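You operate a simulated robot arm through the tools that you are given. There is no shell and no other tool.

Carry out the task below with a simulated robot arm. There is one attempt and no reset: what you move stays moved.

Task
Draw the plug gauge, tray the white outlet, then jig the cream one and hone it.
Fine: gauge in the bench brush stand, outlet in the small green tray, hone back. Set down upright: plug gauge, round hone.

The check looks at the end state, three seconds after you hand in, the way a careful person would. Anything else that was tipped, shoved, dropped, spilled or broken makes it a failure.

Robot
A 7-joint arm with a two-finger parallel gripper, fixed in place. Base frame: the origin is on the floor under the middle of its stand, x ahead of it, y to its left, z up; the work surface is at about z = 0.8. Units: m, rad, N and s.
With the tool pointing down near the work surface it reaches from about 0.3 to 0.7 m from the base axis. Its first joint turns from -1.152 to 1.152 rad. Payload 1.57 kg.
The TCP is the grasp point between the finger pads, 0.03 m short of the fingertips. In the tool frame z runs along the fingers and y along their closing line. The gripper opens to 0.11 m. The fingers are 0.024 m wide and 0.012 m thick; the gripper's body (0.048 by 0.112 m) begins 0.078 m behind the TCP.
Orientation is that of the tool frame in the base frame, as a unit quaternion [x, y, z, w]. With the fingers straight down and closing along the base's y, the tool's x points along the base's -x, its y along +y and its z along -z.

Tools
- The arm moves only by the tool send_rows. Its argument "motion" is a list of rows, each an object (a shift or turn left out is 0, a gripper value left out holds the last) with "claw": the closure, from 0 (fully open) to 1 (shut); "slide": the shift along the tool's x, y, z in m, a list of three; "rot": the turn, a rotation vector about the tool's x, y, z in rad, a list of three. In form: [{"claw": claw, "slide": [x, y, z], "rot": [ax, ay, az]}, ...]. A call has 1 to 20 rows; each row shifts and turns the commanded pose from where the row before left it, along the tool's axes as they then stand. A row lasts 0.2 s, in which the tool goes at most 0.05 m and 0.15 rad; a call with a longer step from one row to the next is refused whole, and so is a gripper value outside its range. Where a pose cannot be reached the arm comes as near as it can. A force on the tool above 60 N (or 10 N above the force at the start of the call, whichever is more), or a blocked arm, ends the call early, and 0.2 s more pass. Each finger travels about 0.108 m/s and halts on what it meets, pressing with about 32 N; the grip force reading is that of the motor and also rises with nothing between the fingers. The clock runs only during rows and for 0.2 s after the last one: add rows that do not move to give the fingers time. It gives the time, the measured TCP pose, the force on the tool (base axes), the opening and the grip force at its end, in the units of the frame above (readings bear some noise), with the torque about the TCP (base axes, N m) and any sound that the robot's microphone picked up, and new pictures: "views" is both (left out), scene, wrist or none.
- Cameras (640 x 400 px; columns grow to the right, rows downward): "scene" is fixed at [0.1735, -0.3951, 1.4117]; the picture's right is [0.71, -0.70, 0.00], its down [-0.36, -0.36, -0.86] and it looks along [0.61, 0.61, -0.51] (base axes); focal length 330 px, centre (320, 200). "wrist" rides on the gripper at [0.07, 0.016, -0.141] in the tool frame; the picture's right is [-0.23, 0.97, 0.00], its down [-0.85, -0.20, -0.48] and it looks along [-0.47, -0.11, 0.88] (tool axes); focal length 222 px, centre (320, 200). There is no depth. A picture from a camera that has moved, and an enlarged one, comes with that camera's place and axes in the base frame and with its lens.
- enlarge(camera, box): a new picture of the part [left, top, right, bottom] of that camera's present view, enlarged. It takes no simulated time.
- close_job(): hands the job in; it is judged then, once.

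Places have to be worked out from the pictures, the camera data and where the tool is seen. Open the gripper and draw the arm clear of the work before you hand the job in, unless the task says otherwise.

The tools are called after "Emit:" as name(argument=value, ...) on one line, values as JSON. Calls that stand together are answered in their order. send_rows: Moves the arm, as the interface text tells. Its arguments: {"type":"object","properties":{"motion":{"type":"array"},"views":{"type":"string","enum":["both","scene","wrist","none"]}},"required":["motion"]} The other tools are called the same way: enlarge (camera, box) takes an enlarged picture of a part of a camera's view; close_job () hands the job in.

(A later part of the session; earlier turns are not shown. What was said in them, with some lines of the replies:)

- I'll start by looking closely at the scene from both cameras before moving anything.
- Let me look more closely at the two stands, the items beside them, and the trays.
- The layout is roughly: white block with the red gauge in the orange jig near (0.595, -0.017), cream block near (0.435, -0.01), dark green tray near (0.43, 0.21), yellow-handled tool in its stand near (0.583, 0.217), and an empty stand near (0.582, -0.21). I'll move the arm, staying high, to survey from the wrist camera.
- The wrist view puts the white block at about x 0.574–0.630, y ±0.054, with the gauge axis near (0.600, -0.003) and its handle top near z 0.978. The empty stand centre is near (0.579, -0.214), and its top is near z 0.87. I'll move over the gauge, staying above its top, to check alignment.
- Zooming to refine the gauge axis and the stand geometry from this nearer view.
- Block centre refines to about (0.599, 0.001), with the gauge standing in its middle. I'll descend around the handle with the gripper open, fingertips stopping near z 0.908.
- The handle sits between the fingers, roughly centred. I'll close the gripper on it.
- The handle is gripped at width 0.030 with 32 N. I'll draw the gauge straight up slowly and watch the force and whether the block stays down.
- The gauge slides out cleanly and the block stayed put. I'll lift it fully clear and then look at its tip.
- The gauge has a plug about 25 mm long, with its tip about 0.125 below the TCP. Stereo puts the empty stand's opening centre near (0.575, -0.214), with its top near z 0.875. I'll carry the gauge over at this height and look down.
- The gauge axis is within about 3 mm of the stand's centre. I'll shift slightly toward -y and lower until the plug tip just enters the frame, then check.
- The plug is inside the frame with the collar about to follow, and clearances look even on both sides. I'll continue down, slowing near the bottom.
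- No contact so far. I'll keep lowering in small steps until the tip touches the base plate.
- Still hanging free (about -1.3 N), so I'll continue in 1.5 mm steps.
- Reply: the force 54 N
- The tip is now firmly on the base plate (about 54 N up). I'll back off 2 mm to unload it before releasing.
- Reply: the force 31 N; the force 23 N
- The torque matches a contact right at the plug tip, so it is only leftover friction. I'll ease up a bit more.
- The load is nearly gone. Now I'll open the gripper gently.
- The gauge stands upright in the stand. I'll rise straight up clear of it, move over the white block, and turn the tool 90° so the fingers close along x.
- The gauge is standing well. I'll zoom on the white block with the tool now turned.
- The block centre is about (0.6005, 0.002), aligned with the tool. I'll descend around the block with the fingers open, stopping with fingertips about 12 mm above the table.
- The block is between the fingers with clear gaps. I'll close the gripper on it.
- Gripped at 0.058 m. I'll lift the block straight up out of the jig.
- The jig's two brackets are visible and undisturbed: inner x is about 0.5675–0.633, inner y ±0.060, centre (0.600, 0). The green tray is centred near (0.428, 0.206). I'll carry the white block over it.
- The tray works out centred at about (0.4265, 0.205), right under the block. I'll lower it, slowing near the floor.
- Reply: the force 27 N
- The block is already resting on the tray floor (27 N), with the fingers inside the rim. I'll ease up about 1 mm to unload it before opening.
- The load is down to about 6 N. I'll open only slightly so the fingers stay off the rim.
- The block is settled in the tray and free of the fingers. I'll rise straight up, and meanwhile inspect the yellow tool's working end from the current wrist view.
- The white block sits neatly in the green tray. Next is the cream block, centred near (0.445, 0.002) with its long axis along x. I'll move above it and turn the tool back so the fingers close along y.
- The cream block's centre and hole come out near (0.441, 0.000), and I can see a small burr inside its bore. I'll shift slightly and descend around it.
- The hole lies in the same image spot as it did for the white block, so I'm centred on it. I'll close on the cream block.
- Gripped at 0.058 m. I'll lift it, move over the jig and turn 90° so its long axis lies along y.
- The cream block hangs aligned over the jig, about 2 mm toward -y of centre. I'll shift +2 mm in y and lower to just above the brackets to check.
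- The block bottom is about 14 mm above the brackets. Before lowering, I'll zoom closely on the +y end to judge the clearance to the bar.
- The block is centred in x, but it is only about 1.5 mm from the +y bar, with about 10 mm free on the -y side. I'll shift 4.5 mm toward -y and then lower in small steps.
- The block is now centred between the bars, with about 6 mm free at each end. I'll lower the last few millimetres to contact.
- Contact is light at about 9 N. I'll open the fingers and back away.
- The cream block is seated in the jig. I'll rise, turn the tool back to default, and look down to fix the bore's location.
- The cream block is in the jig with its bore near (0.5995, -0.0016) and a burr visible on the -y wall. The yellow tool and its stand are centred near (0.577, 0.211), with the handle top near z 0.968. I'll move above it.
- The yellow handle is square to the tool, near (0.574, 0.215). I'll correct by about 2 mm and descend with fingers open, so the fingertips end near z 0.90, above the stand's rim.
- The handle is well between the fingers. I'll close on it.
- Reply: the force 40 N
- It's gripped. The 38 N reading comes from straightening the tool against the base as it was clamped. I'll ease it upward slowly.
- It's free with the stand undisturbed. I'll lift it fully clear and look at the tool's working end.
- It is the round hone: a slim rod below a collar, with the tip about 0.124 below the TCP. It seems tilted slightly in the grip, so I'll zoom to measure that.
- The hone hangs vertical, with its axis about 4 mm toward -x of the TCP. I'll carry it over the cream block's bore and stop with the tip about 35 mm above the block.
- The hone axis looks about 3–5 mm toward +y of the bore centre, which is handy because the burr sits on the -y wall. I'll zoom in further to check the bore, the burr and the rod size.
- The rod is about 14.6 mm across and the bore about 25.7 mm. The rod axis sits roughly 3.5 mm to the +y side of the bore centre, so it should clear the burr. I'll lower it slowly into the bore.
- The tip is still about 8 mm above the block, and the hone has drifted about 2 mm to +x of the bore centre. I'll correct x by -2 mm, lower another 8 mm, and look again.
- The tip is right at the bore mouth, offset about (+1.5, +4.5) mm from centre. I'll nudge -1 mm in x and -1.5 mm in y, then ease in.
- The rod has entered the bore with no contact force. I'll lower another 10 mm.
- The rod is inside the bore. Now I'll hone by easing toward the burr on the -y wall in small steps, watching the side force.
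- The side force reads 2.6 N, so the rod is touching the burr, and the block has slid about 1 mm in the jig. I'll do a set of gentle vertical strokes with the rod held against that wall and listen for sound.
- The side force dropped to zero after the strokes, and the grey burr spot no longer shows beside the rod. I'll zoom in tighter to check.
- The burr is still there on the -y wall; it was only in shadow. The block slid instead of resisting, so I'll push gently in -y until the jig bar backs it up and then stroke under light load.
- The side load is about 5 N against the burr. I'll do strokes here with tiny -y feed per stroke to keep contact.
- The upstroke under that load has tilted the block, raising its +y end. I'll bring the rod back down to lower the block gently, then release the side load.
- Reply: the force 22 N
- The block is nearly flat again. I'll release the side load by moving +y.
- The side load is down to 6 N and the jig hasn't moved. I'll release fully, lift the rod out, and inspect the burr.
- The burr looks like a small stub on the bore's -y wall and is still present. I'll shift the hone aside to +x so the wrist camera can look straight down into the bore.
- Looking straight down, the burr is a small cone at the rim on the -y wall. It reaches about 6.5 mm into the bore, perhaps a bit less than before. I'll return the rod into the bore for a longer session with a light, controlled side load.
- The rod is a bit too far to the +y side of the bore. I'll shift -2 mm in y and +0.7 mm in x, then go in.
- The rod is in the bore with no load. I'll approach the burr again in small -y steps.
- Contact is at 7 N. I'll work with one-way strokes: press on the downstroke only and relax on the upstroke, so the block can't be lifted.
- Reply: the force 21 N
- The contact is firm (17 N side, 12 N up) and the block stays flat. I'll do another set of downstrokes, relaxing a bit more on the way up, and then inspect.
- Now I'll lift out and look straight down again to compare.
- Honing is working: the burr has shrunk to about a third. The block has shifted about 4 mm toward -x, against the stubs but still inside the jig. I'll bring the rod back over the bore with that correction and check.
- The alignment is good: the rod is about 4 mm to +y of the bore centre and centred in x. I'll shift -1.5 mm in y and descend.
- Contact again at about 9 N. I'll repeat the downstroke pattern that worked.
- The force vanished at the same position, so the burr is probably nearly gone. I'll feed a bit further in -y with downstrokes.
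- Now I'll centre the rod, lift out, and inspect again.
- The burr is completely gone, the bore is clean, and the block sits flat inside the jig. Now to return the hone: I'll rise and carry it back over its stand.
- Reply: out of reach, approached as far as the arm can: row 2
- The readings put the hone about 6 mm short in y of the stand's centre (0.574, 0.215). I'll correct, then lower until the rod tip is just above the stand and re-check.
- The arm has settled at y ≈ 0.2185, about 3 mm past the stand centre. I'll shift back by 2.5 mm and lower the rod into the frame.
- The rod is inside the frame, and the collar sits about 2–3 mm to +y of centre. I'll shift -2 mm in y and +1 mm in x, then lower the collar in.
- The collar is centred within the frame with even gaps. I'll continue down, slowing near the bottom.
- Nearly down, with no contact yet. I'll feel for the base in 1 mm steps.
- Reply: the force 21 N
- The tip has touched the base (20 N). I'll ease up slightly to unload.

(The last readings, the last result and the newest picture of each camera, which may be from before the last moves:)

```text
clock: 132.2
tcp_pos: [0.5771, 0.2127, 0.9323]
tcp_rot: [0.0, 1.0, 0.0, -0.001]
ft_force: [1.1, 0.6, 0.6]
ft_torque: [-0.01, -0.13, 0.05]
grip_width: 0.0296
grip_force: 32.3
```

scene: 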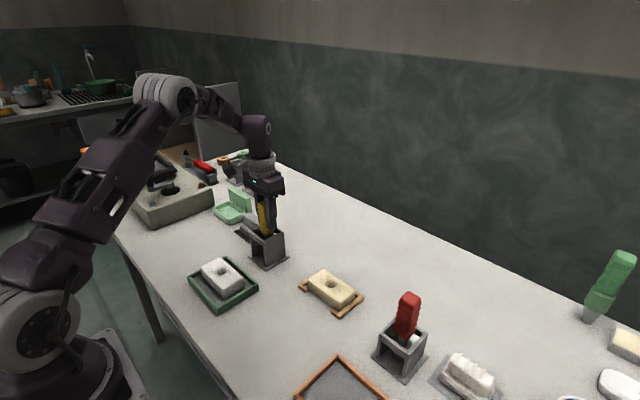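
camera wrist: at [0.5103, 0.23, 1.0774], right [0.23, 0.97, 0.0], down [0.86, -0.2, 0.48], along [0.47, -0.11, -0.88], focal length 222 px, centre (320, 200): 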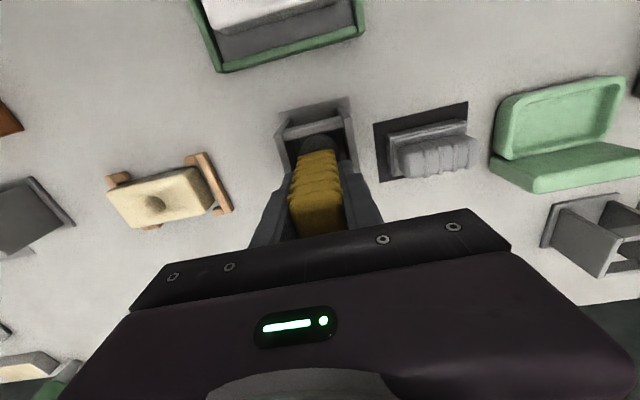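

The load is nearly zero and the hone is just resting. I'll open the gripper gently.

Emit:
send_rows(motion=[{"claw": 0.7}, {"claw": 0.66}, {"claw": 0.6}, {"claw": 0.5}, {"claw": 0.35}, {}, {}])

Emit:
enlarge(camera="scene", box=[235, 170, 305, 275])

Emit:
enlarge(camera="wrist", box=[240, 60, 400, 220])

```text
clock: 133.8
tcp_pos: [0.5794, 0.2141, 0.9342]
tcp_rot: [0.001, 1.0, 0.0, 0.001]
ft_force: [0.6, -0.8, 0.1]
ft_torque: [0.03, 0.0, 0.03]
grip_width: 0.0714
grip_force: 0.1
camera wrist: at [0.5095, 0.2299, 1.0745], right [0.23, 0.97, 0.0], down [0.85, -0.2, 0.48], along [0.47, -0.11, -0.88], focal length 222 px, centre (320, 200)
```

scene: 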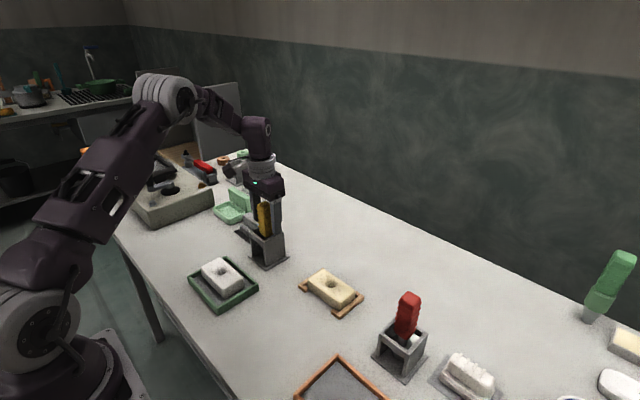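
wrist: 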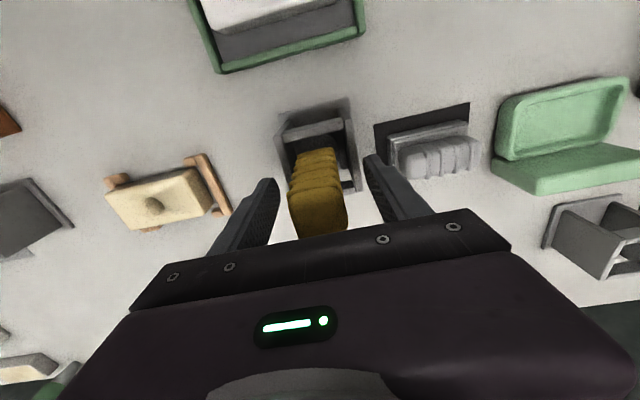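

```text
3.81 times, centred on (270, 222) of scene
camera zoom: at [0.1735, -0.3951, 1.4117], right [0.71, -0.7, 0.0], down [-0.36, -0.36, -0.86], along [0.61, 0.61, -0.51], focal length 1258 px, centre (510, 114)
```

zoom: 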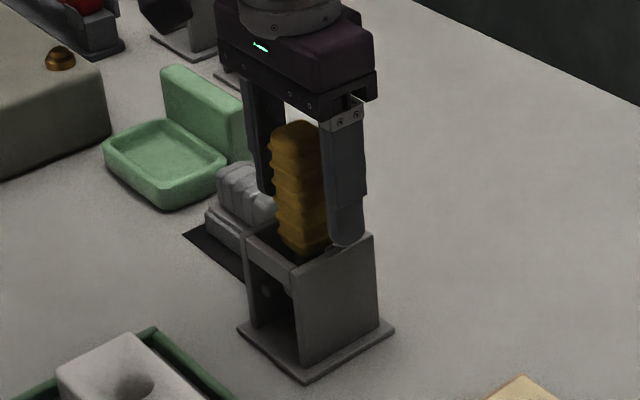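

```text
2.50 times, centred on (320, 140) of wrist
camera zoom: at [0.5095, 0.2299, 1.0745], right [0.23, 0.97, 0.0], down [0.85, -0.2, 0.48], along [0.47, -0.11, -0.88], focal length 555 px, centre (320, 350)
```

zoom: 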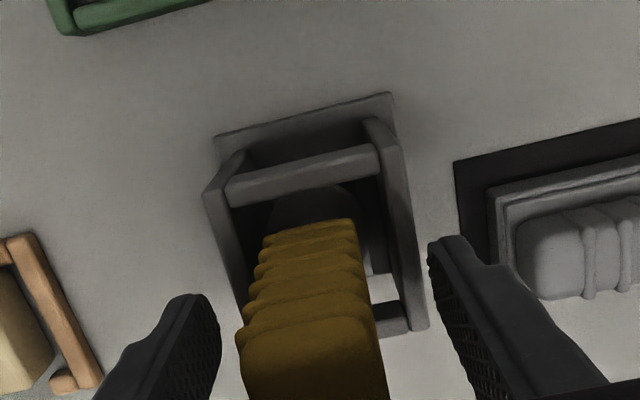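

The hone stands upright in its stand, clear of both fingers. I'll rise straight up and away, then review the whole scene.

Emit:
send_rows(motion=[{"claw": 0.2, "slide": [0, 0, -0.02]}, {"claw": 0.1, "slide": [0, 0, -0.04]}, {"claw": 0, "slide": [0, 0, -0.05]}, {"slide": [0, 0, -0.05]}, {"slide": [0.04, -0.01, 0]}, {"slide": [0.04, -0.01, 0]}, {"slide": [0.04, -0.01, 0]}, {"slide": [0.04, -0.01, -0.01]}, {"slide": [0.04, -0.01, -0.01]}, {}, {}])

Emit:
enlarge(camera="scene", box=[180, 180, 400, 330])

Emit:
enlarge(camera="scene", box=[280, 250, 500, 400])

Emit:
enlarge(camera="scene", box=[235, 190, 305, 275])

```text
clock: 136.2
tcp_pos: [0.38, 0.1661, 1.1141]
tcp_rot: [0.0, 1.0, 0.001, 0.0]
ft_force: [0.8, -0.6, 0.3]
ft_torque: [-0.01, -0.03, 0.03]
grip_width: 0.1096
grip_force: 0.1
camera wrist: at [0.3102, 0.1832, 1.2553], right [0.23, 0.97, 0.0], down [0.85, -0.2, 0.48], along [0.47, -0.11, -0.88], focal length 222 px, centre (320, 200)
```

scene: 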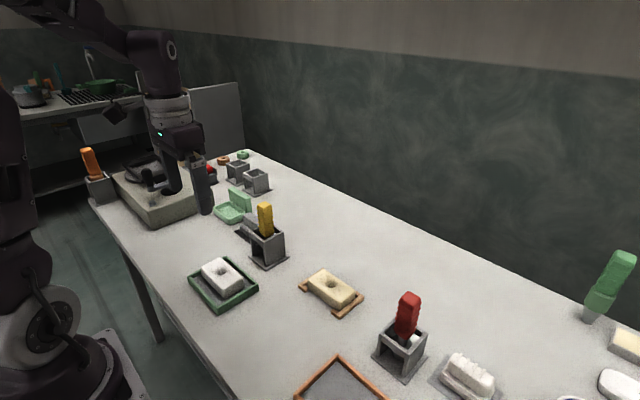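
wrist: 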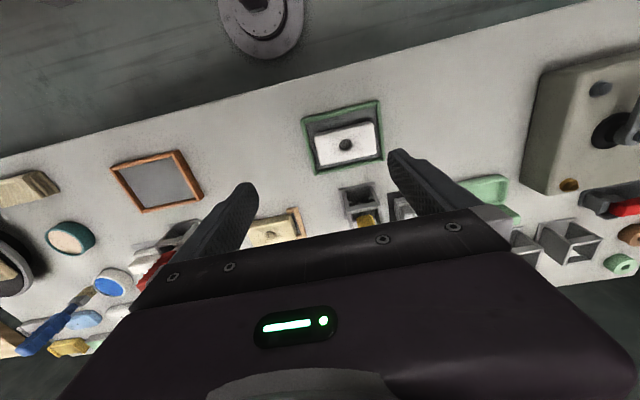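

```text
2.67 times, centred on (290, 255) of scene
camera zoom: at [0.1735, -0.3951, 1.4117], right [0.71, -0.7, 0.0], down [-0.36, -0.36, -0.86], along [0.61, 0.61, -0.51], focal length 880 px, centre (400, 53)
```

zoom: 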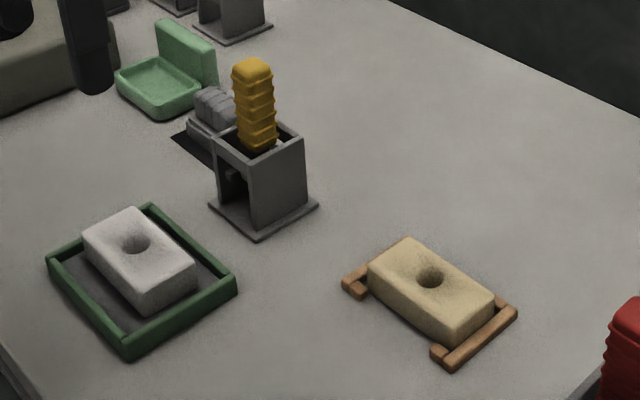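

```text
2.67 times, centred on (390, 325) of scene
camera zoom: at [0.1735, -0.3951, 1.4117], right [0.71, -0.7, 0.0], down [-0.36, -0.36, -0.86], along [0.61, 0.61, -0.51], focal length 880 px, centre (133, -133)
```

zoom: 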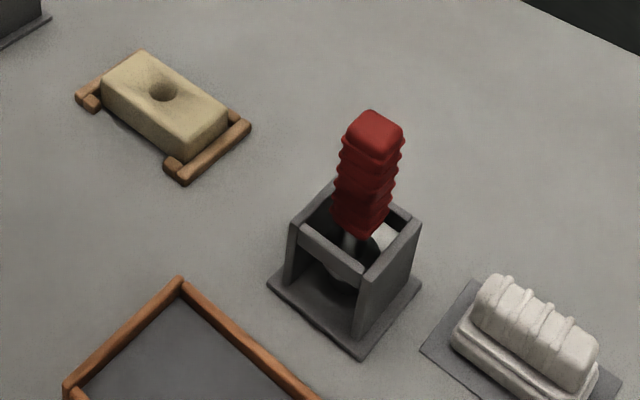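

```text
4.71 times, centred on (270, 232) of scene
camera zoom: at [0.1735, -0.3951, 1.4117], right [0.71, -0.7, 0.0], down [-0.36, -0.36, -0.86], along [0.61, 0.61, -0.51], focal length 1553 px, centre (555, 47)
```

zoom: 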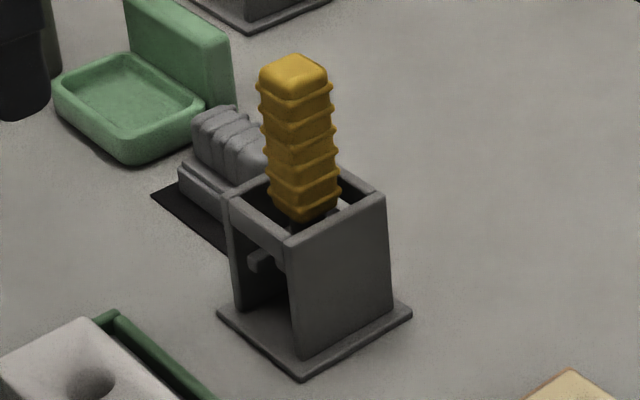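

Everything is in place: gauge upright in the empty stand by the pale brush, white outlet in the green tray, cream outlet honed and in the jig, and hone back in its stand. Neither stand moved. I'll draw the arm up to its starting area.

Emit:
send_rows(motion=[{"claw": 0, "slide": [0.018, 0, -0.039]}, {"slide": [0.018, 0, -0.039]}, {"slide": [0.018, 0, -0.039]}, {}, {}, {}])

Emit:
enlarge(camera="scene", box=[350, 270, 450, 390])

Emit:
enlarge(camera="scene", box=[180, 190, 380, 330])

Emit:
enlarge(camera="wrist", box=[150, 80, 470, 300])

```text
clock: 137.6
tcp_pos: [0.3268, 0.1645, 1.2304]
tcp_rot: [0.0, 1.0, 0.0, 0.0]
ft_force: [0.5, 0.0, 0.8]
ft_torque: [0.02, 0.03, -0.02]
grip_width: 0.1101
grip_force: 0.1
camera wrist: at [0.2574, 0.1808, 1.3708], right [0.23, 0.97, 0.0], down [0.85, -0.2, 0.48], along [0.47, -0.11, -0.88], focal length 222 px, centre (320, 200)
```

scene: 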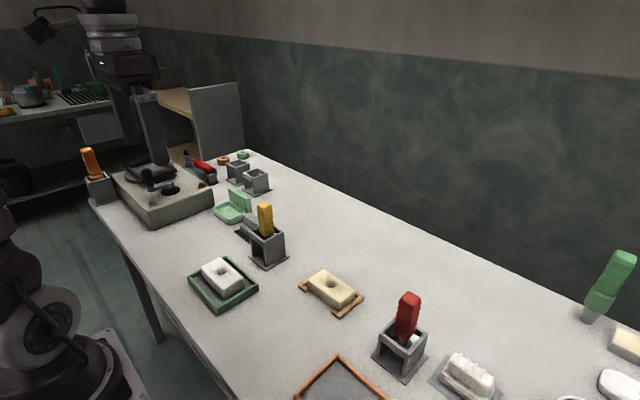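
wrist: 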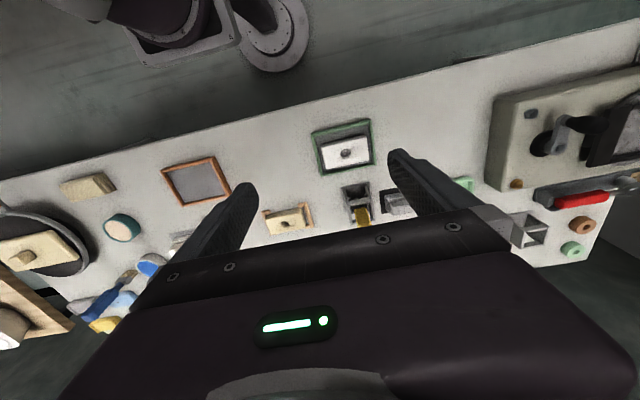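

```text
3.33 times, centred on (400, 330) of scene
camera zoom: at [0.1735, -0.3951, 1.4117], right [0.71, -0.7, 0.0], down [-0.36, -0.36, -0.86], along [0.61, 0.61, -0.51], focal length 1100 px, centre (53, -233)
```

zoom: 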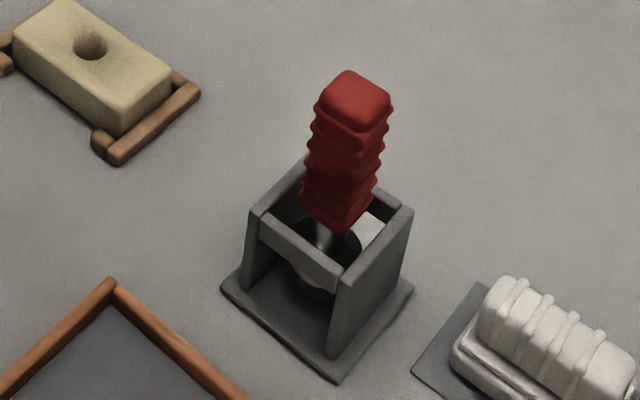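

```text
2.86 times, centred on (280, 260) of scene
camera zoom: at [0.1735, -0.3951, 1.4117], right [0.71, -0.7, 0.0], down [-0.36, -0.36, -0.86], along [0.61, 0.61, -0.51], focal length 943 px, centre (434, 29)
```

zoom: 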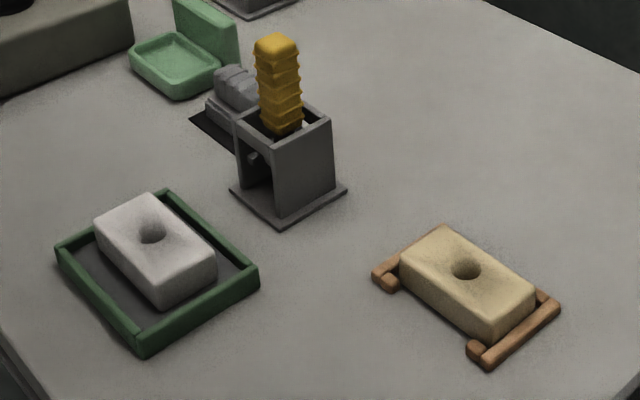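

```text
1.82 times, centred on (310, 190) of wrist
camera zoom: at [0.2574, 0.1808, 1.3708], right [0.23, 0.97, 0.0], down [0.85, -0.2, 0.48], along [0.47, -0.11, -0.88], focal length 404 px, centre (338, 218)
```

zoom: 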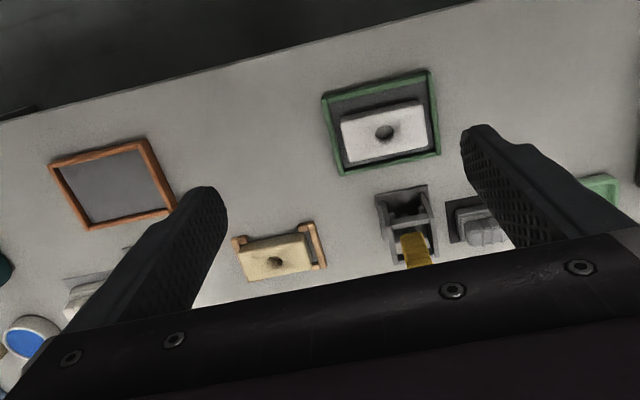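

The last pictures show every piece settled, nothing else moved, and the arm clear with the gripper open. I'm handing the job in.

Emit:
close_job()

```text
The job is handed in.
```

The job is done and handed in, and the last pictures before hand-in showed everything settled and upright.

- **Plug gauge:** drawn from the white outlet and standing upright in the empty stand beside the pale brush. I took that to be the bench brush stand, since the other stand in reach belongs to the hone.
- **White outlet:** lying flat in the dark green framed tray. I read that as the small green tray; the mint-green dish further along the bench looked to be out of the arm's reach.
- **Cream outlet:** flat in the jig, nearer the brackets on the robot's side. The burr in its bore is gone; the last straight-down view shows a clean hole.
- **Round hone:** back upright in its own stand.

While honing, I pressed too hard on an upstroke and the cream outlet tilted up at one end. I lowered it back down, and neither it nor the jig shows any change from that. After that I pressed only on the downstrokes.

Neither stand moved, nothing else on the bench looks disturbed, and the arm is back near its starting position with the gripper open.
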